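You operate a simulated robot arm through the tools that you are given. There is no shell and no other tool. Be economical: measure what you need, move in short steps, check, and stop when the job is done.

Carry out the task below with a simulated two-armed robot. There is one attempt and no reset: what you move stays moved.

Task
Open the red clamp, lay the header spool in the green blocks and clamp it.
Fine: carry it in both hands; clamp shut, clamp thumbscrew tight.

The check looks at the end state, three seconds after you hand in, the way a careful person would. Anything else that was tipped, shoved, dropped, spilled or broken makes it a failure.

Robot
Two 7-joint arms with two-finger parallel grippers on one trunk, on a base that drives. Base frame: it is fixed to the floor where the robot stands at the start and does not move with it; the origin is under the middle of the robot, x ahead of it, y to its left, z up. Readings come in m, rad, newtons and seconds.
The left shoulder is at the start at [0.06, 0.143, 0.899], the right one opposite. With the tool pointing down near the work surface each hand reaches from about 0.32 to 0.74 m from the robot's upright axis, wherever it stands, measured 20 degrees to its own side. Places, roughly: red clamp [1, 0.1, 0.9]; green blocks [1, 0.1, 0.8]; clamp thumbscrew [0.9, 0, 0.9]. Payload 1.57 kg a hand.
Tool frame (each hand has its own): the origin (TCP) lies between the finger pads and is the grasp point; the fingertips stand 0.03 m ahead of it; z points along the fingers, y is the line along which they close. Largest opening 0.11 m; finger width 0.024, thickness 0.012; the body of the gripper, 0.048 by 0.112 m, starts 0.078 m behind the TCP.
Orientation is that of the tool frame in the base frame, as [roll, pitch, yaw] about the fixed x, y, z axes, in that order (R = Rz(yaw) Ry(pitch) Rx(roll)). With the fingers straight down and closing along the base's y, the tool's x points along the base's -x, its y along +y and its z along -z.

Tools
- The arms move only by the tool move_arm. It takes "left_series", "right_series" or both (then of equal length, played together; a hand with none holds still); each is a list of rows, each a list of 6 numbers: the shift along the tool's x, y, z in units of 40 mm (1.0 is 40 mm), then the turn, a rotation vector about the tool's x, y, z in units of 8 degrees (1.0 is 8 degrees). In form: [[dx, dy, dz, ax, ay, az], ...]. A call has 1 to 20 rows; each row shifts and turns the commanded pose from where the row before left it, along the tool's axes as they then stand. "left_grip" and "right_grip" are, for a hand that has rows, the opening in per cent of the stroke, from 0 (shut) to 100 (fully open), set as the call begins (left out, the last holds). A call with a number of a shift or a turn outside -1 to 1 is refused whole. Each row takes 0.2 s and may step no farther than 0.05 m and 0.15 rad from the row before; otherwise, or with a gripper value out of range, the whole call is refused. A pose out of reach is approached as far as the arm can. The call stops where the force on the tool passes 50 N (or 10 N more than at its start, if that is more) or the arm is blocked; 0.2 s more then pass. The fingers move at their own pace (about 0.045 m/s each) and stop on an object; they squeeze with about 23 N. The grip force told is the motor's: it shows also when the fingers shut on nothing. Time passes only in rows, and 0.2 s behind the last, so rows that do not move let the fingers close. It gives the time, the measured TCP pose, the force on the tool (base axes), the opening and the grip force at its end, in the units of the frame above (readings bear some noise).
- Cameras (640 x 400 px; columns grow to the right, rows downward): "scene" is now at [0.0544, 0.0085, 1.525]; the picture's right is [0.14, -0.99, 0.00], its down [-0.62, -0.09, -0.78] and it looks along [0.77, 0.11, -0.63] (base axes); focal length 266 px, centre (320, 200). "left" rides on the left gripper at [0.07, -0.016, -0.141] in its tool frame; the picture's right is [0.23, 0.97, 0.00], its down [-0.86, 0.20, -0.48] and it looks along [-0.47, 0.11, 0.88] (tool axes); focal length 222 px, centre (320, 200). "right" rides on the right gripper at [0.07, 0.016, -0.141] in its tool frame; the picture's right is [-0.23, 0.97, 0.00], its down [-0.85, -0.20, -0.48] and it looks along [-0.47, -0.11, 0.88] (tool axes); focal length 222 px, centre (320, 200). There is no depth. A picture from a camera that has moved, and an enlarged one, comes with that camera's place and axes in the base frame and with its lens.
- snapshot(camera): a new picture of that camera. It takes no simulated time.
- lift_body(by): slides the trunk up (or, below 0, down) by that many m; the arms and the scene camera ride with it, the base frame stays. It gives what a move gives, with no picture.
- base_move(legs): drives the robot by 1 to 6 legs, each [ahead, left, turn to the left] in m, m and rad, along the robot's own axes; the way and the turn of a leg run together, so that a leg with both is an arc; at most 1.5 m and 3.142 rad a leg. The arms and the cameras ride along, it lands a little off, and it stops where it bumps. It gives what a move gives.
- pan_tilt(pan, tilt): turns the head with the scene camera to pan (to the left, within 1.501 rad either way) and tilt (down, from -0.506 to 1.204), counted from straight ahead of the robot. It gives what a move gives.
- zoom(camera, box): a new picture of the part [left, top, right, bottom] of that camera's present view, enlarged. It takes no simulated time.
- job_done(): hands the job in; it is judged then, once.

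Go step by step. Nothing tells you exact positions but the pictures and the camera data: compare them with the known pose of the tool, close in by small moves and look again before you grip or let go. The budget is 120 turns and 88 pictures, counting those below and the enlarged ones. Unless the task says otherwise, let go and move clear before handing in, and close with one line.

The tools are called as name(argument=value, ...) on one line, values as JSON. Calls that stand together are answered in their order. move_arm: Moves the arms, as the interface text tells. Its arguments: {"type":"object","properties":{"left_series":{"type":"array","items":{"type":"array","items":{"type":"number"}}},"left_grip":{"type":"number"},"right_series":{"type":"array","items":{"type":"array","items":{"type":"number"}}},"right_grip":{"type":"number"}},"required":[]} The other tools are called the same way: lift_body (by) slides the trunk up or down; base_move (legs) drives the base; pan_tilt (pan, tilt) turns the head that bears the scene camera; snapshot (camera) takes a picture; zoom (camera, box) takes an enlarged picture of a part of a camera's view; job_done () hands the job in.

At the start:

```text
t: 0.0
left_eef_pos: [0.463, 0.2357, 1.0]
left_orientation: [3.141, 0.003, -3.14]
left_ft_force: [0.1, 1.0, 0.4]
left_opening: 0.1104
left_grip_force: 0.1
right_eef_pos: [0.6108, -0.1855, 1.0002]
right_orientation: [3.141, 0.002, 3.141]
right_ft_force: [-0.7, -0.5, 0.6]
right_opening: 0.1099
right_grip_force: 0.1
trunk travel left (down, up): [-0.498, 0.092]
robot x, y, heading: [-0.0013, -0.0005, 0.003]
head pan, tilt: [0.138, 0.675]
```

scene: 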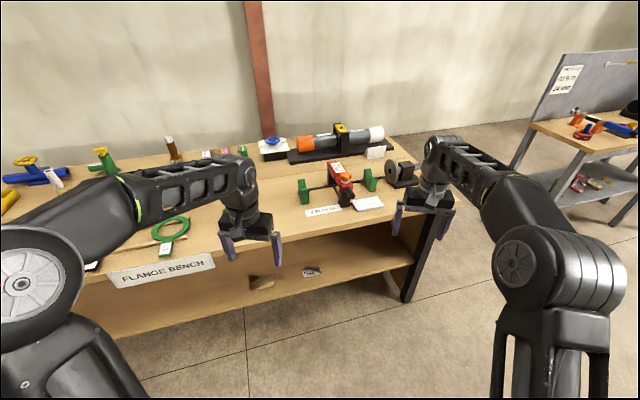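
right: 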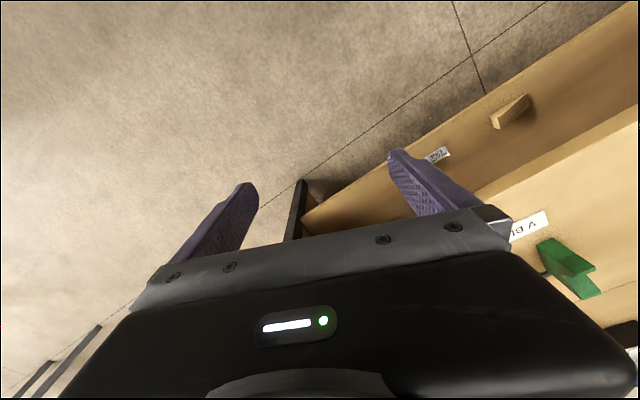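
left: 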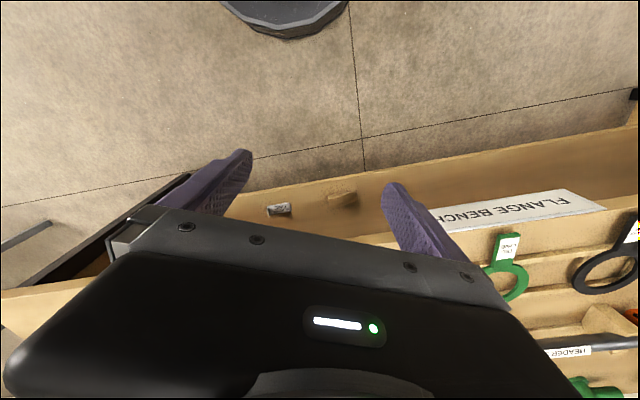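

I see a flange bench with a red clamp between green V-blocks to the right; the header spool location is not yet clear. I'll zoom in on several areas.

zoom(camera="scene", box=[240, 110, 440, 235])

zoom(camera="scene", box=[0, 120, 240, 270])

```text
3.20 times, centred on (340, 172) of scene
camera zoom: at [0.0544, 0.0085, 1.525], right [0.14, -0.99, 0.0], down [-0.62, -0.09, -0.78], along [0.77, 0.11, -0.63], focal length 851 px, centre (256, 288)
```

zoom: 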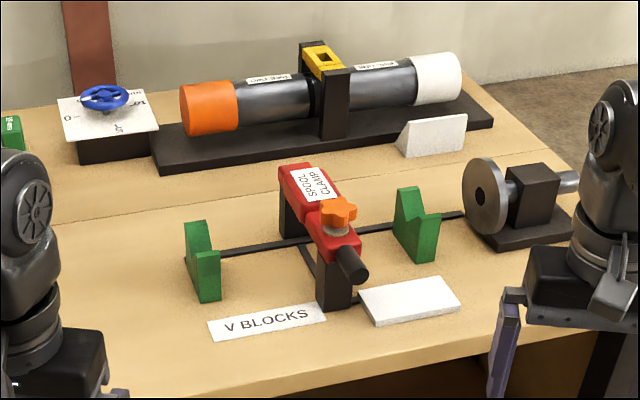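

```text
2.67 times, centred on (120, 195) of scene
camera zoom: at [0.0544, 0.0085, 1.525], right [0.14, -0.99, 0.0], down [-0.62, -0.09, -0.78], along [0.77, 0.11, -0.63], focal length 709 px, centre (853, 213)
```

zoom: 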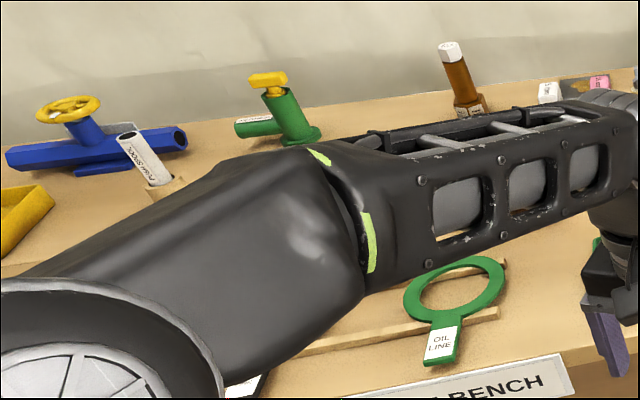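

The clamp is closed with an orange star screw on top. The header pipe seems to be to the left, near (0.84, 0.97), so I'll pan the head there.

pan_tilt(pan=0.85, tilt=0.6)

snapshot(camera="scene")

zoom(camera="left", box=[480, 200, 640, 400])

```text
t: 1.1
left_eef_pos: [0.463, 0.2352, 0.9995]
left_orientation: [3.141, 0.0, 3.14]
left_ft_force: [0.1, 0.1, 0.5]
left_opening: 0.1102
left_grip_force: 0.0
right_eef_pos: [0.6117, -0.186, 1.0]
right_orientation: [-3.14, 0.0, 3.141]
right_ft_force: [0.2, 0.6, -0.7]
right_opening: 0.1099
right_grip_force: 0.0
trunk travel left (down, up): [-0.498, 0.092]
robot x, y, heading: [-0.0009, -0.0003, 0.002]
head pan, tilt: [0.85, 0.6]
```

```text
82 pictures are left
camera scene: at [0.0278, 0.063, 1.5316], right [0.75, -0.66, 0.0], down [-0.37, -0.42, -0.82], along [0.55, 0.62, -0.57], focal length 266 px, centre (320, 200)
```

scene: 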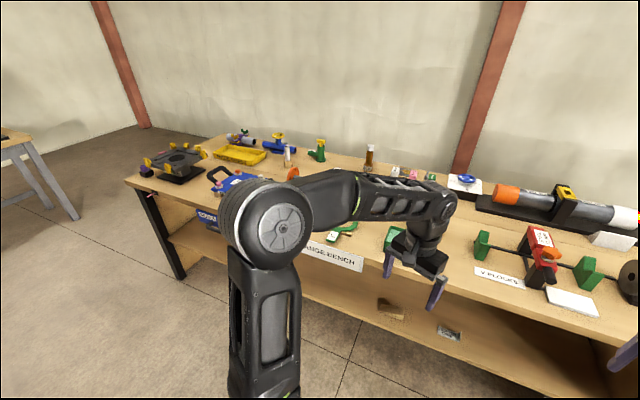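

```text
2.00 times, centred on (560, 300) of left
camera zoom: at [0.3926, 0.22, 1.1408], right [-0.23, 0.97, 0.0], down [0.86, 0.2, 0.48], along [0.47, 0.11, -0.88], focal length 444 px, centre (-160, 0)
```

zoom: 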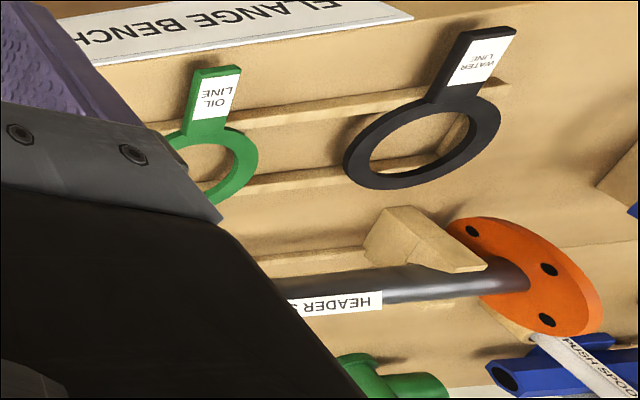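

The bench is yawed about 0.34 rad relative to me, and the header spool (pipe with orange flange) lies behind the two ring spanners. I'll turn square to the bench and slide left for a better look.

base_move(legs=[[0, 0, 0.345], [0, 0.55, 0]])

pan_tilt(pan=0.0, tilt=0.6)

snapshot(camera="scene")

```text
t: 5.3
left_eef_pos: [0.1678, 0.8963, 0.9998]
left_orientation: [-3.141, -0.002, -2.79]
left_ft_force: [1.3, 1.6, 1.3]
left_opening: 0.11
left_grip_force: 0.0
right_eef_pos: [0.4516, 0.5518, 1.0004]
right_orientation: [3.141, 0.0, -2.791]
right_ft_force: [-0.6, -0.4, -0.6]
right_opening: 0.1101
right_grip_force: 0.1
trunk travel left (down, up): [-0.498, 0.092]
robot x, y, heading: [-0.1833, 0.5147, 0.351]
head pan, tilt: [0.85, 0.6]
```

```text
t: 6.5
left_eef_pos: [0.1676, 0.8967, 0.9989]
left_orientation: [3.141, 0.001, -2.792]
left_ft_force: [0.4, -0.3, 0.3]
left_opening: 0.1099
left_grip_force: 0.0
right_eef_pos: [0.4513, 0.5516, 0.9993]
right_orientation: [-3.141, -0.001, -2.789]
right_ft_force: [-0.4, 0.3, -0.2]
right_opening: 0.11
right_grip_force: 0.0
trunk travel left (down, up): [-0.498, 0.092]
robot x, y, heading: [-0.1864, 0.5149, 0.351]
head pan, tilt: [0.0, 0.6]
```

```text
80 pictures are left
camera scene: at [-0.1318, 0.5327, 1.5316], right [0.34, -0.94, 0.0], down [-0.53, -0.19, -0.82], along [0.77, 0.28, -0.57], focal length 266 px, centre (320, 200)
```

scene: 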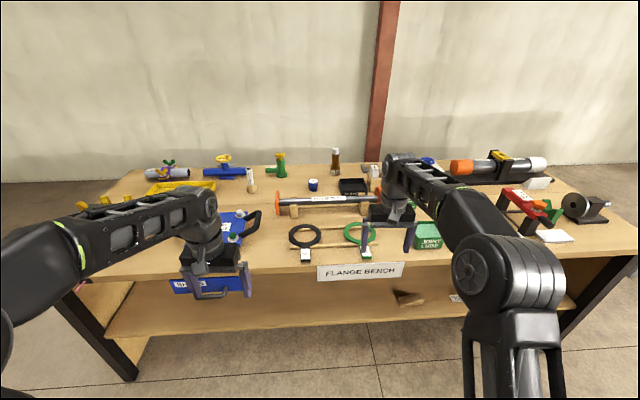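

zoom(camera="scene", box=[230, 140, 430, 290])

zoom(camera="scene", box=[420, 140, 640, 280])

snapshot(camera="right")

```text
2.67 times, centred on (330, 215) of scene
camera zoom: at [-0.1318, 0.5327, 1.5316], right [0.34, -0.94, 0.0], down [-0.53, -0.19, -0.82], along [0.77, 0.28, -0.57], focal length 709 px, centre (293, 160)
```

zoom: 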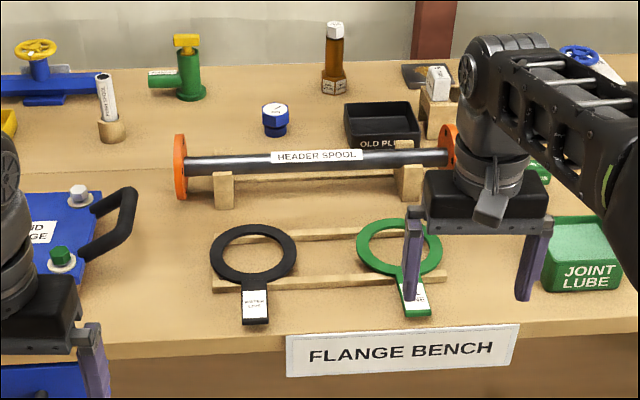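

```text
2.86 times, centred on (530, 210) of scene
camera zoom: at [-0.1318, 0.5327, 1.5316], right [0.34, -0.94, 0.0], down [-0.53, -0.19, -0.82], along [0.77, 0.28, -0.57], focal length 760 px, centre (-280, 171)
```

zoom: 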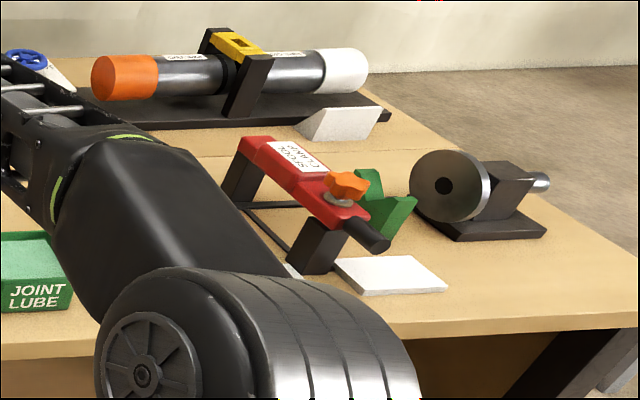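

```text
77 pictures are left
camera right: at [0.3811, 0.5427, 1.141], right [-0.12, 0.99, 0.0], down [0.87, 0.11, 0.48], along [0.48, 0.06, -0.88], focal length 222 px, centre (320, 200)
```

right: 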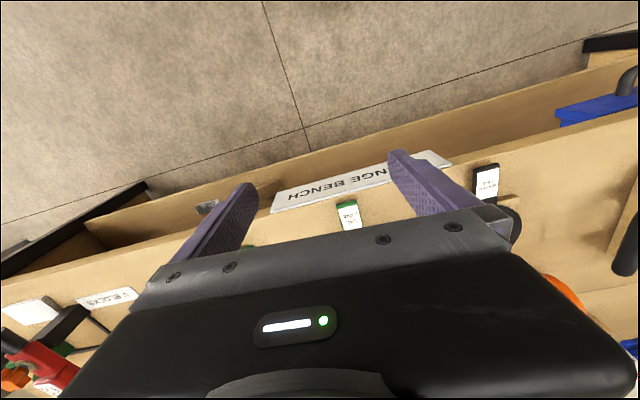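

The spool has two orange flanges, about 0.44 m long, resting on two wooden saddles; the bench yaw is about 0.41 rad. I'll go to the clamp first, trunk raised for clearance.

lift_body(by=0.06)

base_move(legs=[[0, 0, 0.06], [0, -0.75, 0], [0.28, 0, 0]])

pan_tilt(pan=-0.1, tilt=0.85)

snapshot(camera="scene")

```text
t: 7.5
left_eef_pos: [0.1678, 0.8971, 1.0605]
left_orientation: [-3.141, 0.001, -2.791]
left_ft_force: [0.8, 0.0, -0.7]
left_opening: 0.11
left_grip_force: 0.0
right_eef_pos: [0.4508, 0.5516, 1.06]
right_orientation: [3.141, -0.001, -2.79]
right_ft_force: [1.0, 0.2, -0.5]
right_opening: 0.11
right_grip_force: 0.1
trunk travel left (down, up): [-0.558, 0.032]
robot x, y, heading: [-0.187, 0.5155, 0.349]
head pan, tilt: [0.0, 0.6]
```

```text
t: 13.5
left_eef_pos: [0.7054, 0.3479, 1.0591]
left_orientation: [-3.14, -0.002, -2.725]
left_ft_force: [-0.6, 0.5, 0.6]
left_opening: 0.1101
left_grip_force: 0.0
right_eef_pos: [1.0124, 0.0218, 1.0596]
right_orientation: [-3.141, -0.001, -2.726]
right_ft_force: [0.3, 0.1, 0.1]
right_opening: 0.1099
right_grip_force: 0.0
trunk travel left (down, up): [-0.558, 0.032]
robot x, y, heading: [0.3786, -0.0546, 0.413]
head pan, tilt: [0.0, 0.6]
```

```text
t: 14.3
left_eef_pos: [0.7044, 0.3468, 1.0603]
left_orientation: [3.141, 0.0, -2.724]
left_ft_force: [0.2, -0.7, -0.1]
left_opening: 0.1102
left_grip_force: 0.0
right_eef_pos: [1.0098, 0.0225, 1.0603]
right_orientation: [-3.14, 0.0, -2.725]
right_ft_force: [0.0, 0.1, 0.6]
right_opening: 0.11
right_grip_force: 0.1
trunk travel left (down, up): [-0.558, 0.032]
robot x, y, heading: [0.378, -0.0566, 0.416]
head pan, tilt: [-0.099, 0.85]
```

```text
76 pictures are left
camera scene: at [0.4228, -0.0461, 1.5707], right [0.31, -0.95, 0.0], down [-0.71, -0.23, -0.66], along [0.63, 0.21, -0.75], focal length 266 px, centre (320, 200)
```

scene: 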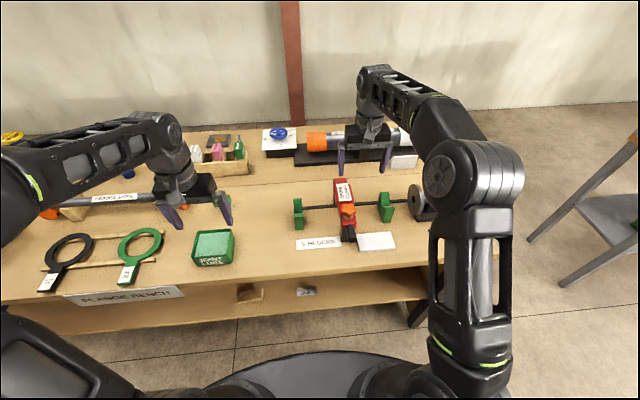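

zoom(camera="scene", box=[270, 160, 450, 270])

snapshot(camera="right")

```text
3.56 times, centred on (360, 215) of scene
camera zoom: at [0.4228, -0.0461, 1.5707], right [0.31, -0.95, 0.0], down [-0.71, -0.23, -0.66], along [0.63, 0.21, -0.75], focal length 945 px, centre (178, 147)
```

zoom: 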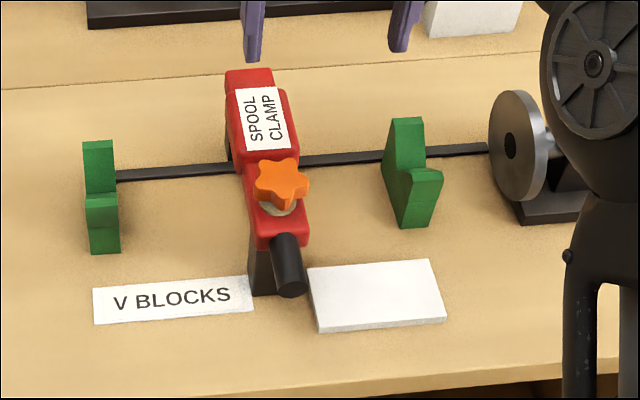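

```text
74 pictures are left
camera right: at [0.9406, 0.0088, 1.201], right [-0.19, 0.98, 0.0], down [0.86, 0.16, 0.48], along [0.47, 0.09, -0.88], focal length 222 px, centre (320, 200)
```

right: 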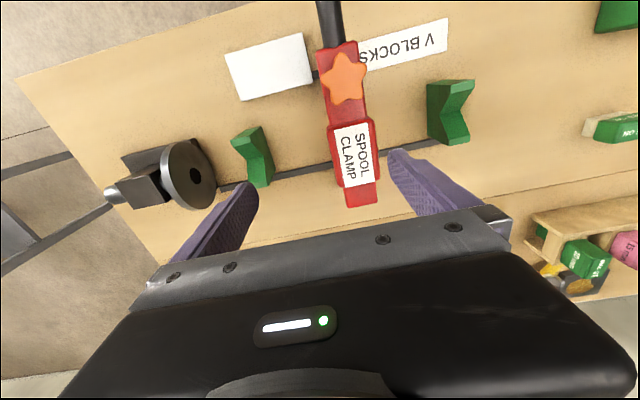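

The screw top is at about (0.935, 0.033, 0.947), the handle at about (0.889, 0.008, 0.915), and the bar runs along the bench normal to a rear hinge. I'll zoom in to see whether the screw is backed off.

zoom(camera="right", box=[270, 0, 430, 220])

zoom(camera="scene", box=[320, 170, 380, 250])

```text
1.82 times, centred on (350, 110) of right
camera zoom: at [0.9406, 0.0088, 1.201], right [-0.19, 0.98, 0.0], down [0.86, 0.16, 0.48], along [0.47, 0.09, -0.88], focal length 404 px, centre (266, 364)
```

zoom: 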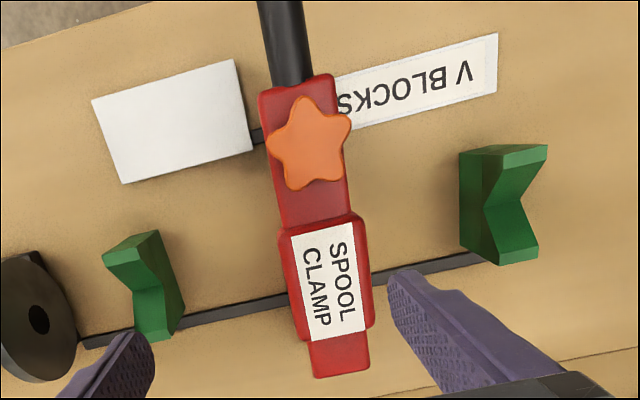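

```text
5.00 times, centred on (350, 210) of scene
camera zoom: at [0.4228, -0.0461, 1.5707], right [0.31, -0.95, 0.0], down [-0.71, -0.23, -0.66], along [0.63, 0.21, -0.75], focal length 1329 px, centre (170, 150)
```

zoom: 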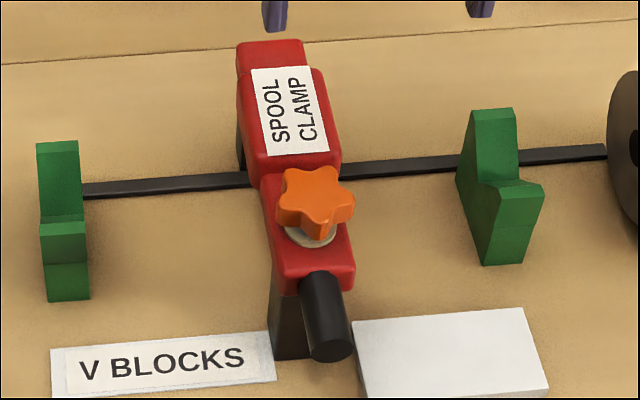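

base_move(legs=[[0.05, 0, 0]])

move_arm(right_series=[[0.88, 0.18, 0, 0, 0, 0], [0.88, 0.18, 0, 0, 0, 0], [0.88, 0.18, 0, 0, 0, 0], [0.88, 0.18, 0, 0, 0, 0], [0.88, 0.18, 0, 0, 0, 0], [0, 0, 0.8, 0, 0, 0], [0, 0, 0.7, 0, 0, 0]])

snapshot(camera="right")

snapshot(camera="scene")

```text
t: 15.2
left_eef_pos: [0.7513, 0.3685, 1.0594]
left_orientation: [-3.141, -0.002, -2.725]
left_ft_force: [0.1, 0.3, 0.4]
left_opening: 0.1102
left_grip_force: 0.0
right_eef_pos: [1.057, 0.0426, 1.0593]
right_orientation: [3.141, -0.002, -2.728]
right_ft_force: [0.2, 0.4, -0.6]
right_opening: 0.1102
right_grip_force: 0.1
trunk travel left (down, up): [-0.558, 0.032]
robot x, y, heading: [0.4203, -0.0354, 0.416]
head pan, tilt: [-0.099, 0.85]
```

```text
t: 16.8
left_eef_pos: [0.7494, 0.3671, 1.0599]
left_orientation: [3.141, 0.0, -2.726]
left_ft_force: [1.2, 0.0, 0.8]
left_opening: 0.1101
left_grip_force: 0.0
right_eef_pos: [0.8795, 0.0017, 1.0002]
right_orientation: [-3.141, 0.0, -2.726]
right_ft_force: [1.0, 0.5, -0.9]
right_opening: 0.1099
right_grip_force: 0.2
trunk travel left (down, up): [-0.558, 0.032]
robot x, y, heading: [0.4216, -0.033, 0.414]
head pan, tilt: [-0.099, 0.85]
```

```text
71 pictures are left
camera right: at [0.8094, -0.0113, 1.1408], right [-0.19, 0.98, 0.0], down [0.86, 0.16, 0.48], along [0.47, 0.09, -0.88], focal length 222 px, centre (320, 200)
```

right: 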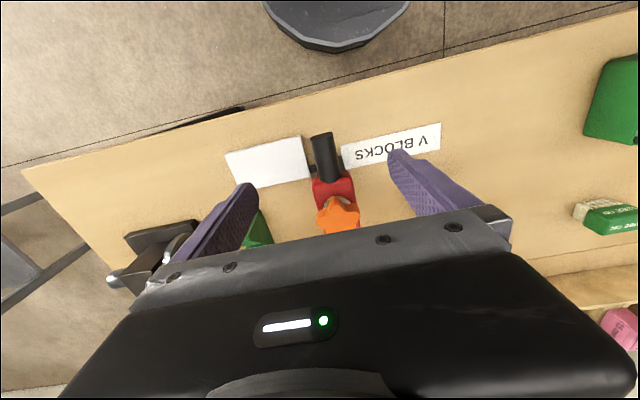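

```text
70 pictures are left
camera scene: at [0.4678, -0.0263, 1.5707], right [0.31, -0.95, 0.0], down [-0.71, -0.23, -0.66], along [0.63, 0.21, -0.75], focal length 266 px, centre (320, 200)
```

scene: 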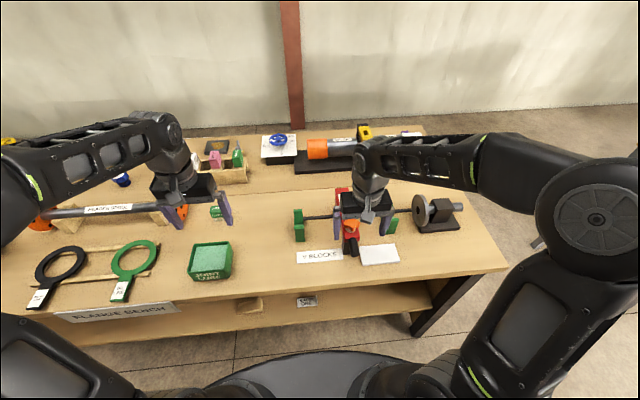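

The hand is straddling the handle in plan. I'll lower it to about z=0.912 and close.

move_arm(right_series=[[0, 0.05, 0.8, 0, 0, 0], [0, 0, 0.8, 0, 0, 0], [0, 0, 0.6, 0, 0, 0]])

move_arm(right_series=[[0, 0, 0, 0, 0, 0], [0, 0, 0, 0, 0, 0], [0, 0, 0, 0, 0, 0], [0, 0, 0, 0, 0, 0], [0, 0, 0, 0, 0, 0], [0, 0, 0, 0, 0, 0]], right_grip=0)

snapshot(camera="right")

```text
t: 17.6
left_eef_pos: [0.7498, 0.3655, 1.0606]
left_orientation: [-3.141, 0.0, -2.728]
left_ft_force: [-0.7, -0.4, -0.2]
left_opening: 0.1102
left_grip_force: 0.1
right_eef_pos: [0.8774, 0.006, 0.9111]
right_orientation: [-3.139, 0.0, -2.727]
right_ft_force: [-0.3, -0.4, 1.4]
right_opening: 0.1099
right_grip_force: 0.0
trunk travel left (down, up): [-0.558, 0.032]
robot x, y, heading: [0.4182, -0.0375, 0.412]
head pan, tilt: [-0.099, 0.85]
```

```text
t: 19.0
left_eef_pos: [0.7489, 0.3683, 1.0588]
left_orientation: [-3.14, 0.0, -2.726]
left_ft_force: [0.2, -0.3, 0.7]
left_opening: 0.1101
left_grip_force: 0.2
right_eef_pos: [0.8772, 0.0069, 0.9122]
right_orientation: [-3.14, 0.0, -2.727]
right_ft_force: [-3.7, 5.2, -1.5]
right_opening: 0.0258
right_grip_force: 23.6
trunk travel left (down, up): [-0.558, 0.032]
robot x, y, heading: [0.4214, -0.033, 0.41]
head pan, tilt: [-0.099, 0.85]
```

```text
69 pictures are left
camera right: at [0.8074, -0.0065, 1.0531], right [-0.19, 0.98, 0.0], down [0.86, 0.16, 0.48], along [0.47, 0.09, -0.88], focal length 222 px, centre (320, 200)
```

right: 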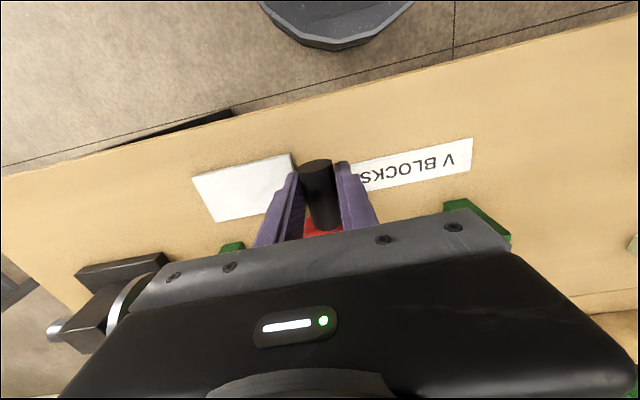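

The handle is gripped (26 mm). Gentle lift test of 12 mm to see whether the screw holds the clamp.

move_arm(right_series=[[0, 0.03, -0.1, 0, 0, 0], [0, 0, -0.1, 0, 0, 0], [0, 0, -0.1, 0, 0, 0], [0, 0, 0, 0, 0, 0]])

zoom(camera="scene", box=[270, 160, 450, 270])

```text
t: 20.0
left_eef_pos: [0.7492, 0.3685, 1.0604]
left_orientation: [3.141, -0.001, -2.727]
left_ft_force: [0.5, 0.1, 0.7]
left_opening: 0.1096
left_grip_force: 0.0
right_eef_pos: [0.8775, 0.0066, 0.9234]
right_orientation: [-3.14, -0.001, -2.727]
right_ft_force: [-3.6, 5.5, -7.6]
right_opening: 0.0256
right_grip_force: 37.1
trunk travel left (down, up): [-0.558, 0.032]
robot x, y, heading: [0.4182, -0.035, 0.415]
head pan, tilt: [-0.099, 0.85]
```

```text
3.56 times, centred on (360, 215) of scene
camera zoom: at [0.468, -0.0252, 1.5707], right [0.31, -0.95, 0.0], down [-0.71, -0.23, -0.66], along [0.63, 0.2, -0.75], focal length 945 px, centre (178, 147)
```

zoom: 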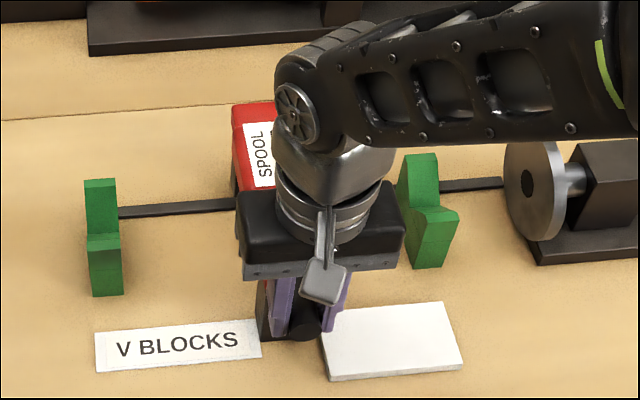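

The handle rose with only ~7 N, so the clamp seems to open. I'll continue on an arc about the rear hinge, rotating the hand with it.

move_arm(right_series=[[0, 0.03, -0.36, 0, -0.75, 0], [0, 0, -0.36, 0, -0.5, 0], [0, 0, -0.36, 0, -0.5, 0], [0, 0, -0.36, 0, -0.5, 0], [0, 0, 0, 0, 0, 0]])

zoom(camera="scene", box=[270, 160, 450, 270])

snapshot(camera="right")

```text
t: 21.2
left_eef_pos: [0.7536, 0.3697, 1.0574]
left_orientation: [-3.142, -0.004, -2.727]
left_ft_force: [0.2, 0.2, -0.2]
left_opening: 0.1103
left_grip_force: 0.0
right_eef_pos: [0.8765, 0.0066, 0.9794]
right_orientation: [3.139, 0.32, -2.725]
right_ft_force: [32.7, 17.7, -12.2]
right_opening: 0.0257
right_grip_force: 36.6
trunk travel left (down, up): [-0.558, 0.032]
robot x, y, heading: [0.4232, -0.033, 0.414]
head pan, tilt: [-0.099, 0.85]
```

```text
3.56 times, centred on (360, 215) of scene
camera zoom: at [0.4738, -0.0234, 1.5705], right [0.31, -0.95, 0.0], down [-0.72, -0.24, -0.66], along [0.62, 0.2, -0.75], focal length 945 px, centre (178, 147)
```

zoom: 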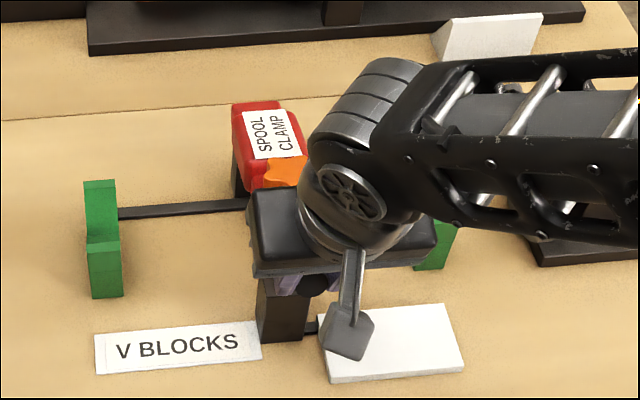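

```text
66 pictures are left
camera right: at [0.77, -0.0235, 1.0927], right [-0.2, 0.98, 0.07], down [0.69, 0.08, 0.72], along [0.7, 0.19, -0.69], focal length 222 px, centre (320, 200)
```

right: 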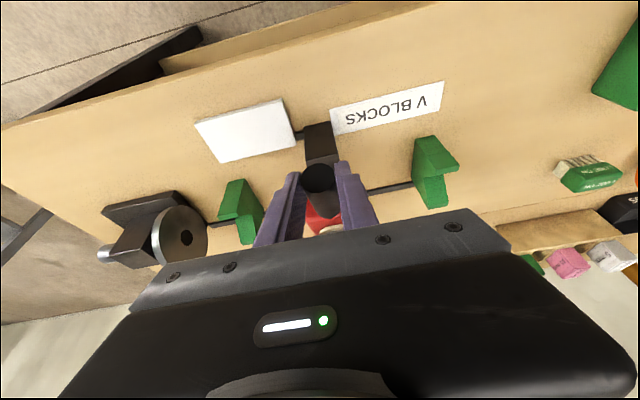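

It is opening; there's a 37 N pull toward the hinge so my arc is too wide. I'll give in toward the hinge.

move_arm(right_series=[[-0.15, 0, 0, 0, 0, 0], [-0.15, 0, 0, 0, 0, 0], [0, 0, 0, 0, 0, 0]])

```text
t: 22.0
left_eef_pos: [0.7491, 0.3676, 1.0596]
left_orientation: [-3.14, 0.0, -2.726]
left_ft_force: [-0.9, -0.8, 0.2]
left_opening: 0.1099
left_grip_force: 0.0
right_eef_pos: [0.8782, 0.0067, 0.9829]
right_orientation: [-3.139, 0.307, -2.725]
right_ft_force: [-15.2, 3.3, -3.3]
right_opening: 0.0256
right_grip_force: 36.7
trunk travel left (down, up): [-0.558, 0.032]
robot x, y, heading: [0.421, -0.036, 0.415]
head pan, tilt: [-0.099, 0.85]
```

move_arm(right_series=[[0.06, 0, -0.37, 0, -0.5, 0], [0.04, 0, -0.37, 0, -0.5, 0], [0.04, 0, -0.37, 0, -0.5, 0], [0.04, 0, -0.37, 0, -0.5, 0], [0.04, 0, -0.37, 0, -0.5, 0], [0, 0, 0, 0, 0, 0]])

```text
t: 23.4
left_eef_pos: [0.7493, 0.3675, 1.0604]
left_orientation: [-3.141, 0.0, -2.726]
left_ft_force: [-0.3, -0.1, 0.5]
left_opening: 0.1099
left_grip_force: 0.0
right_eef_pos: [0.8579, 0.0024, 1.0576]
right_orientation: [-3.14, 0.662, -2.726]
right_ft_force: [-0.7, -0.4, -0.6]
right_opening: 0.0001
right_grip_force: 21.5
right hand out of reach, approached as far as the arm can: row 5
trunk travel left (down, up): [-0.558, 0.032]
robot x, y, heading: [0.4208, -0.0376, 0.414]
head pan, tilt: [-0.099, 0.85]
```

The fingers slipped off the handle; look at where the clamp is now.

snapshot(camera="right")

zoom(camera="scene", box=[270, 160, 450, 270])

```text
65 pictures are left
camera right: at [0.7212, -0.0411, 1.1265], right [-0.23, 0.96, 0.14], down [0.43, -0.03, 0.9], along [0.87, 0.27, -0.41], focal length 222 px, centre (320, 200)
```

right: 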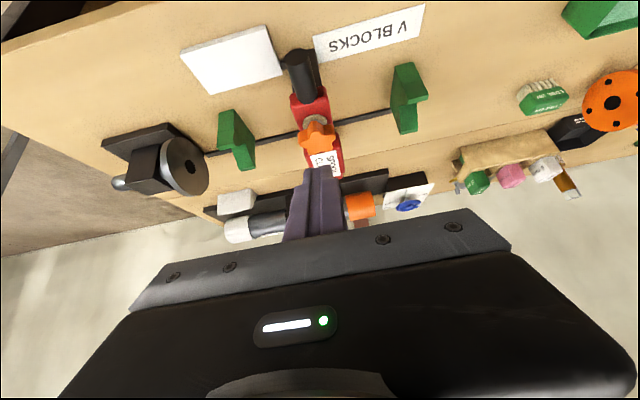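

```text
3.56 times, centred on (360, 215) of scene
camera zoom: at [0.4666, -0.0271, 1.5708], right [0.31, -0.95, 0.0], down [-0.71, -0.23, -0.66], along [0.63, 0.21, -0.75], focal length 945 px, centre (178, 147)
```

zoom: 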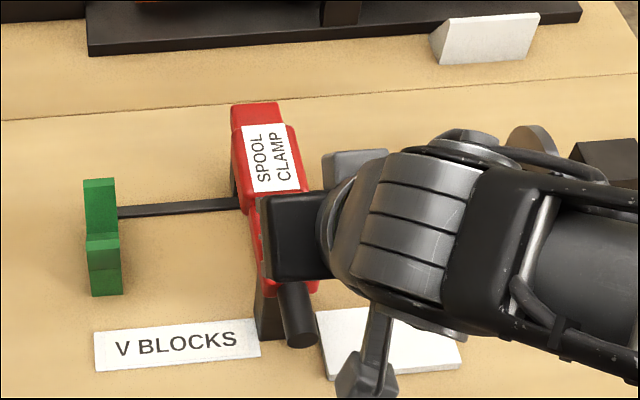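

The clamp did rise about 20° then fell shut when my tilted hand ran out of reach and slipped. I'll re-grip nearer the handle's tip with the hand kept upright, letting the handle pivot in the pads.

move_arm(right_series=[[0, 0, -0.3, 0, 0.95, 0], [0, 0, -0.3, 0, 0.95, 0], [0, 0, -0.3, 0, 0.95, 0], [0, 0, 0, 0, 0.95, 0], [0, 0, 0, 0, 0.95, 0], [0, 0, 0, 0, 0, 0]], right_grip=60)

snapshot(camera="right")

```text
t: 24.8
left_eef_pos: [0.7489, 0.3673, 1.0605]
left_orientation: [3.141, -0.001, -2.725]
left_ft_force: [0.5, -0.4, 1.1]
left_opening: 0.1101
left_grip_force: 0.1
right_eef_pos: [0.842, -0.004, 1.0895]
right_orientation: [-3.141, -0.002, -2.725]
right_ft_force: [-0.4, -0.8, -0.1]
right_opening: 0.0658
right_grip_force: 0.1
trunk travel left (down, up): [-0.558, 0.032]
robot x, y, heading: [0.4229, -0.0367, 0.416]
head pan, tilt: [-0.099, 0.85]
```

```text
63 pictures are left
camera right: at [0.7717, -0.0173, 1.2302], right [-0.19, 0.98, 0.0], down [0.86, 0.16, 0.48], along [0.47, 0.09, -0.88], focal length 222 px, centre (320, 200)
```

right: 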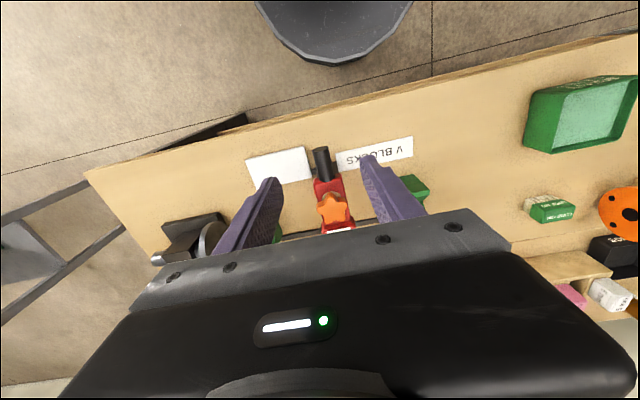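

move_arm(right_series=[[-0.69, -0.085, 0.7, 0, 0, 0], [0, 0, 0.9, 0, 0, 0], [0, 0, 0.9, 0, 0, 0], [0, 0, 0.9, 0, 0, 0], [0, 0, 0.9, 0, 0, 0], [0, 0, 0, 0, 0, 0]])

move_arm(right_series=[[0, 0, 0, 0, 0, 0], [0, 0, 0, 0, 0, 0], [0, 0, 0, 0, 0, 0], [0, 0, 0, 0, 0, 0]], right_grip=0)

snapshot(camera="right")

```text
t: 26.2
left_eef_pos: [0.7484, 0.3677, 1.059]
left_orientation: [3.141, 0.0, -2.728]
left_ft_force: [-0.1, -0.6, 0.5]
left_opening: 0.1102
left_grip_force: 0.0
right_eef_pos: [0.8707, 0.0024, 0.9183]
right_orientation: [-3.14, 0.001, -2.728]
right_ft_force: [-0.1, -0.6, 0.6]
right_opening: 0.0659
right_grip_force: 0.1
trunk travel left (down, up): [-0.558, 0.032]
robot x, y, heading: [0.4213, -0.0329, 0.413]
head pan, tilt: [-0.099, 0.85]
```

```text
t: 27.2
left_eef_pos: [0.7505, 0.3685, 1.0598]
left_orientation: [-3.14, 0.001, -2.725]
left_ft_force: [-0.2, -0.1, -0.6]
left_opening: 0.1098
left_grip_force: 0.0
right_eef_pos: [0.8694, 0.0032, 0.9182]
right_orientation: [-3.141, 0.001, -2.726]
right_ft_force: [-3.8, 6.5, -1.4]
right_opening: 0.0258
right_grip_force: 27.8
trunk travel left (down, up): [-0.558, 0.032]
robot x, y, heading: [0.4199, -0.0352, 0.416]
head pan, tilt: [-0.099, 0.85]
```

```text
62 pictures are left
camera right: at [0.7996, -0.01, 1.0593], right [-0.19, 0.98, 0.0], down [0.86, 0.16, 0.48], along [0.47, 0.09, -0.88], focal length 222 px, centre (320, 200)
```

right: 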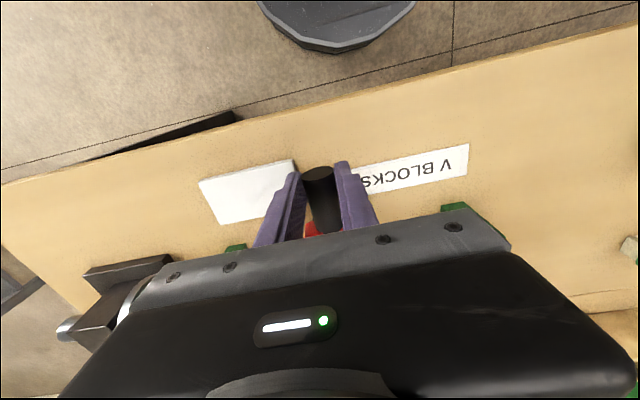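

move_arm(right_series=[[0.025, 0.03, -0.36, 0, 0, 0], [0.022, 0, -0.36, 0, 0, 0], [-0.0275, 0, -0.5575, 0, 0, 0], [-0.0825, 0, -0.5525, 0, 0, 0], [-0.14, 0, -0.54, 0, 0, 0], [0, 0, 0, 0, 0, 0]])

zoom(camera="scene", box=[270, 160, 450, 270])

snapshot(camera="right")

```text
t: 28.6
left_eef_pos: [0.7535, 0.3679, 1.0588]
left_orientation: [3.139, -0.002, -2.727]
left_ft_force: [-0.5, 0.0, 1.1]
left_opening: 0.1099
left_grip_force: 0.0
right_eef_pos: [0.8806, 0.0091, 1.0097]
right_orientation: [3.142, -0.003, -2.727]
right_ft_force: [29.7, -0.3, -17.7]
right_opening: 0.0258
right_grip_force: 37.0
trunk travel left (down, up): [-0.558, 0.032]
robot x, y, heading: [0.4226, -0.038, 0.416]
head pan, tilt: [-0.099, 0.85]
```

```text
3.56 times, centred on (360, 215) of scene
camera zoom: at [0.4738, -0.0263, 1.5704], right [0.31, -0.95, 0.0], down [-0.72, -0.23, -0.66], along [0.62, 0.2, -0.75], focal length 945 px, centre (178, 147)
```

zoom: 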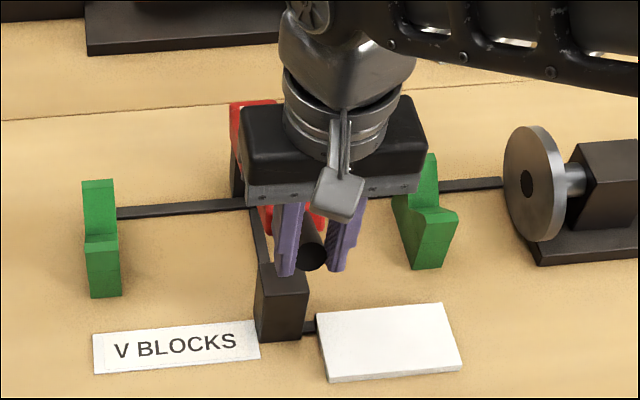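

```text
60 pictures are left
camera right: at [0.811, -0.0047, 1.1507], right [-0.18, 0.98, 0.0], down [0.86, 0.16, 0.48], along [0.47, 0.09, -0.88], focal length 222 px, centre (320, 200)
```

right: 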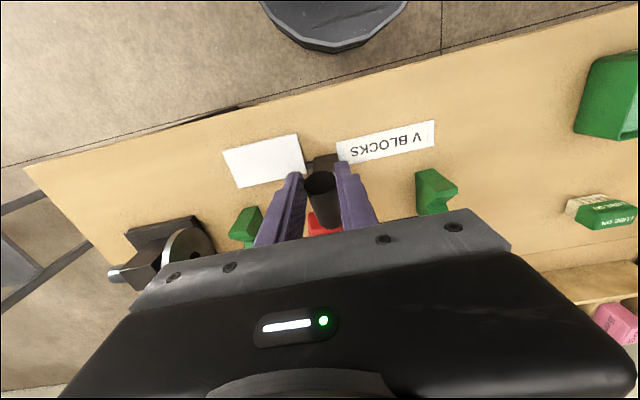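

move_arm(right_series=[[-0.2, 0, 0.05, 0, 0, 0], [-0.275, 0, -0.55, 0, 0, 0], [-0.285, 0, -0.4675, 0, 0, 0], [-0.333, 0, -0.4375, 0, 0, 0], [0, 0, 0, 0, 0, 0]])

```text
t: 29.8
left_eef_pos: [0.7489, 0.3648, 1.0608]
left_orientation: [3.139, 0.001, -2.727]
left_ft_force: [1.1, -0.4, 0.3]
left_opening: 0.11
left_grip_force: 0.1
right_eef_pos: [0.9132, 0.0238, 1.0652]
right_orientation: [3.14, -0.001, -2.725]
right_ft_force: [-5.7, -21.0, 3.4]
right_opening: 0.0255
right_grip_force: 37.4
trunk travel left (down, up): [-0.558, 0.032]
robot x, y, heading: [0.4208, -0.0349, 0.416]
head pan, tilt: [-0.099, 0.85]
```

move_arm(right_series=[[-0.3, -0.1, -0.4025, 0, 0, 0], [-0.4125, 0, -0.3625, 0, 0, 0], [-0.4475, 0, -0.32, 0, 0, 0], [-0.4775, 0, -0.275, 0, 0, 0], [0, 0, 0, 0, 0, 0]])

snapshot(camera="right")

zoom(camera="scene", box=[270, 110, 450, 270])

```text
t: 31.0
left_eef_pos: [0.7465, 0.366, 1.0604]
left_orientation: [3.141, 0.002, -2.727]
left_ft_force: [0.1, -0.1, -0.6]
left_opening: 0.1099
left_grip_force: 0.0
right_eef_pos: [0.967, 0.0477, 1.1162]
right_orientation: [3.137, -0.009, -2.723]
right_ft_force: [-15.1, -6.9, 24.4]
right_opening: 0.0254
right_grip_force: 37.6
right hand out of reach, approached as far as the arm can: row 4
trunk travel left (down, up): [-0.558, 0.032]
robot x, y, heading: [0.4208, -0.0333, 0.416]
head pan, tilt: [-0.099, 0.85]
```

```text
59 pictures are left
camera right: at [0.899, 0.0336, 1.2584], right [-0.19, 0.98, 0.0], down [0.87, 0.16, 0.47], along [0.46, 0.09, -0.88], focal length 222 px, centre (320, 200)
```

right: 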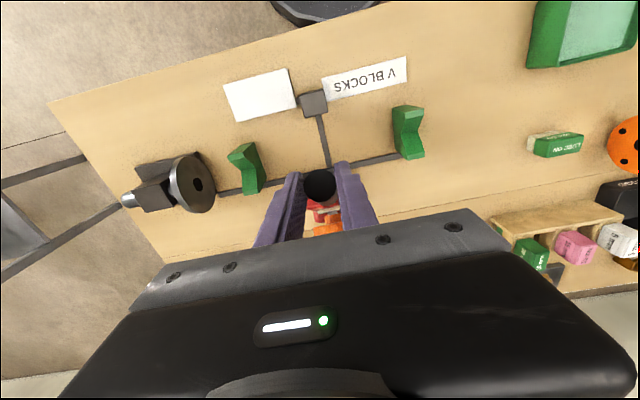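

```text
2.50 times, centred on (360, 190) of scene
camera zoom: at [0.4629, -0.0278, 1.5712], right [0.31, -0.95, 0.0], down [-0.71, -0.23, -0.66], along [0.63, 0.21, -0.75], focal length 664 px, centre (220, 225)
```

zoom: 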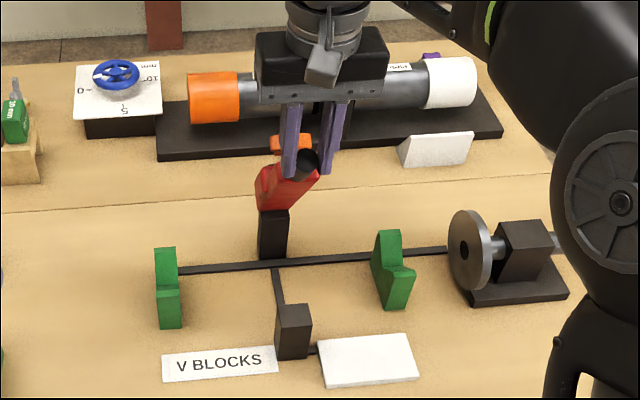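

About 65° open, but upright reach is running out. I'll tilt the hand forward in place (handle pivots in pads), then continue.

move_arm(right_series=[[0, 0, 0, 0, -0.8, 0], [0, 0, 0, 0, -0.8, 0], [0, 0, 0, 0, -0.8, 0], [0, 0, 0, 0, -0.8, 0], [0, 0, 0, 0, 0, 0]])

```text
t: 32.2
left_eef_pos: [0.7487, 0.3692, 1.0598]
left_orientation: [-3.139, -0.003, -2.724]
left_ft_force: [1.4, 0.4, 0.1]
left_opening: 0.11
left_grip_force: 0.1
right_eef_pos: [0.9761, 0.0501, 1.1193]
right_orientation: [-3.14, 0.446, -2.723]
right_ft_force: [-6.6, 10.7, -11.5]
right_opening: 0.0256
right_grip_force: 36.9
trunk travel left (down, up): [-0.558, 0.032]
robot x, y, heading: [0.4198, -0.0329, 0.415]
head pan, tilt: [-0.099, 0.85]
```

move_arm(right_series=[[-0.549, 0.06, 0.016, 0, -0.4, 0], [-0.542, 0, 0.097, 0, -0.4, 0], [-0.517, 0, 0.181, 0, -0.4, 0], [-0.485, 0, 0.259, 0, -0.4, 0], [0, 0, 0, 0, 0, 0]])

zoom(camera="scene", box=[270, 110, 450, 270])

```text
t: 33.4
left_eef_pos: [0.749, 0.3681, 1.0594]
left_orientation: [3.141, -0.001, -2.725]
left_ft_force: [-0.3, -0.1, 0.1]
left_opening: 0.1098
left_grip_force: 0.0
right_eef_pos: [1.0521, 0.0856, 1.1454]
right_orientation: [-3.139, 0.671, -2.724]
right_ft_force: [-5.3, 4.9, -3.3]
right_opening: 0.0255
right_grip_force: 37.0
trunk travel left (down, up): [-0.558, 0.032]
robot x, y, heading: [0.4237, -0.0367, 0.416]
head pan, tilt: [-0.099, 0.85]
```

```text
2.50 times, centred on (360, 190) of scene
camera zoom: at [0.4673, -0.0256, 1.5707], right [0.31, -0.95, 0.0], down [-0.71, -0.23, -0.66], along [0.63, 0.2, -0.75], focal length 664 px, centre (220, 225)
```

zoom: 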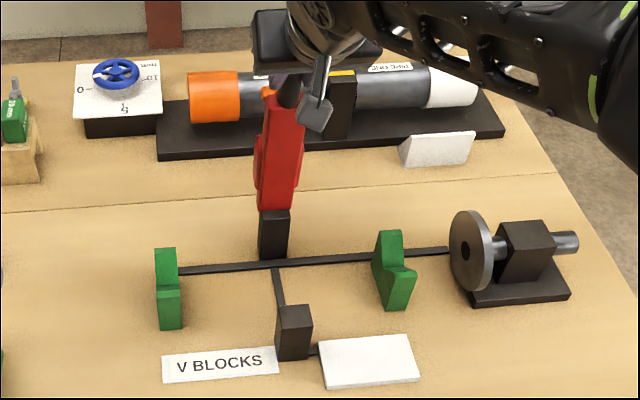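

move_arm(right_series=[[-0.519, 0, 0.364, 0, -0.4, 0], [-0.382, 0, 0.396, 0, -0.4, 0], [-0.314, 0, 0.45, 0, -0.4, 0], [0, 0, 0, 0, 0, 0]])

zoom(camera="scene", box=[270, 110, 450, 270])

```text
t: 34.4
left_eef_pos: [0.7501, 0.3675, 1.06]
left_orientation: [-3.141, 0.0, -2.726]
left_ft_force: [-0.4, -0.7, 0.2]
left_opening: 0.11
left_grip_force: 0.1
right_eef_pos: [1.1166, 0.1138, 1.1407]
right_orientation: [-3.141, 0.84, -2.727]
right_ft_force: [-2.3, -0.6, -4.7]
right_opening: 0.0255
right_grip_force: 36.8
trunk travel left (down, up): [-0.558, 0.032]
robot x, y, heading: [0.4203, -0.0366, 0.414]
head pan, tilt: [-0.099, 0.85]
```

```text
2.50 times, centred on (360, 190) of scene
camera zoom: at [0.4681, -0.0263, 1.5707], right [0.31, -0.95, 0.0], down [-0.71, -0.23, -0.66], along [0.63, 0.21, -0.75], focal length 664 px, centre (220, 225)
```

zoom: 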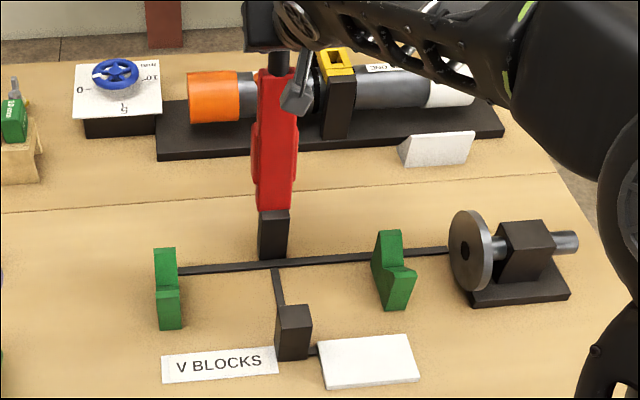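

move_arm(right_series=[[-0.24, 0, 0.495, 0, 0, 0], [-0.19, 0, 0.52, 0, 0, 0], [0, 0, 0, 0, 0, 0]])

```text
t: 35.2
left_eef_pos: [0.7454, 0.3654, 1.063]
left_orientation: [3.141, 0.005, -2.727]
left_ft_force: [1.1, -0.4, 1.1]
left_opening: 0.1101
left_grip_force: 0.0
right_eef_pos: [1.1505, 0.1277, 1.1323]
right_orientation: [-3.141, 0.847, -2.725]
right_ft_force: [-30.0, -11.5, 13.1]
right_opening: 0.0257
right_grip_force: 36.8
trunk travel left (down, up): [-0.558, 0.032]
robot x, y, heading: [0.4233, -0.0346, 0.414]
head pan, tilt: [-0.099, 0.85]
```

A stop was felt at about 20° past vertical. I'll relax the push, open slightly and back out along the fingers.

move_arm(right_series=[[0.1, 0, -0.12, 0, 0, 0], [0, 0, 0, 0, 0, 0]])

move_arm(right_series=[[0, 0, 0, 0, 0, 0], [0, 0, 0, 0, 0, 0], [0, 0, -0.6, 0, 0, 0], [0, 0, -0.8, 0, 0, 0], [0, 0, -0.8, 0, 0, 0], [0, 0, -0.8, 0, 0, 0], [0, 0, -0.8, 0, 0, 0]], right_grip=65)

snapshot(camera="right")

zoom(camera="scene", box=[270, 110, 450, 270])

```text
t: 35.8
left_eef_pos: [0.7483, 0.3669, 1.0599]
left_orientation: [3.141, 0.002, -2.725]
left_ft_force: [-0.3, 0.2, 0.5]
left_opening: 0.11
left_grip_force: 0.0
right_eef_pos: [1.1502, 0.1275, 1.1339]
right_orientation: [3.14, 0.851, -2.725]
right_ft_force: [5.8, 2.2, 23.7]
right_opening: 0.0254
right_grip_force: 37.2
trunk travel left (down, up): [-0.558, 0.032]
robot x, y, heading: [0.4218, -0.034, 0.417]
head pan, tilt: [-0.099, 0.85]
```

```text
t: 37.4
left_eef_pos: [0.7492, 0.3676, 1.0606]
left_orientation: [3.141, 0.001, -2.728]
left_ft_force: [0.1, 0.6, 0.1]
left_opening: 0.1099
left_grip_force: 0.2
right_eef_pos: [1.0446, 0.0817, 1.2299]
right_orientation: [-3.14, 0.837, -2.726]
right_ft_force: [0.1, 0.4, 0.2]
right_opening: 0.0714
right_grip_force: 0.0
trunk travel left (down, up): [-0.558, 0.032]
robot x, y, heading: [0.4207, -0.0369, 0.418]
head pan, tilt: [-0.099, 0.85]
```

```text
55 pictures are left
camera right: at [0.8998, 0.0352, 1.2725], right [-0.25, 0.95, 0.17], down [0.28, -0.09, 0.96], along [0.93, 0.29, -0.24], focal length 222 px, centre (320, 200)
```

right: 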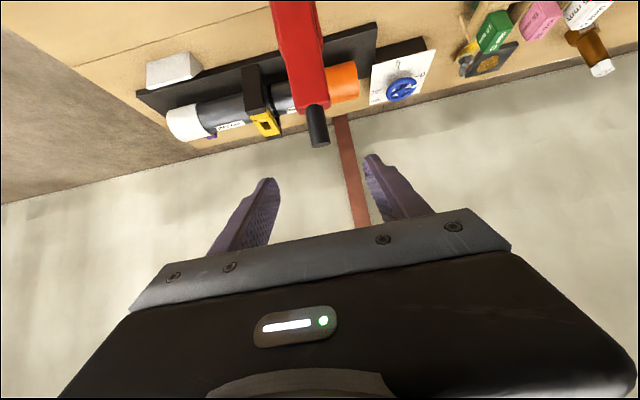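

```text
2.50 times, centred on (360, 190) of scene
camera zoom: at [0.467, -0.0268, 1.5707], right [0.31, -0.95, 0.0], down [-0.71, -0.23, -0.66], along [0.63, 0.21, -0.75], focal length 664 px, centre (220, 225)
```

zoom: 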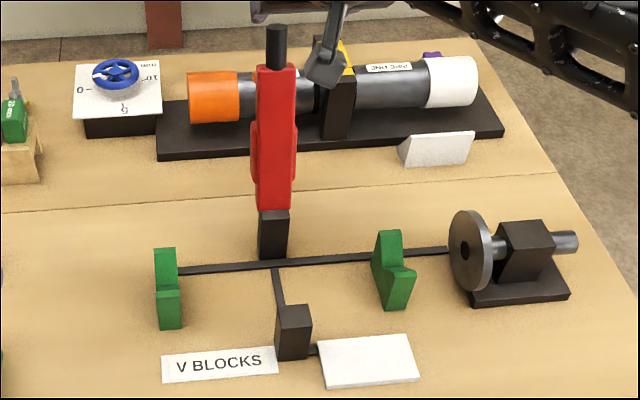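

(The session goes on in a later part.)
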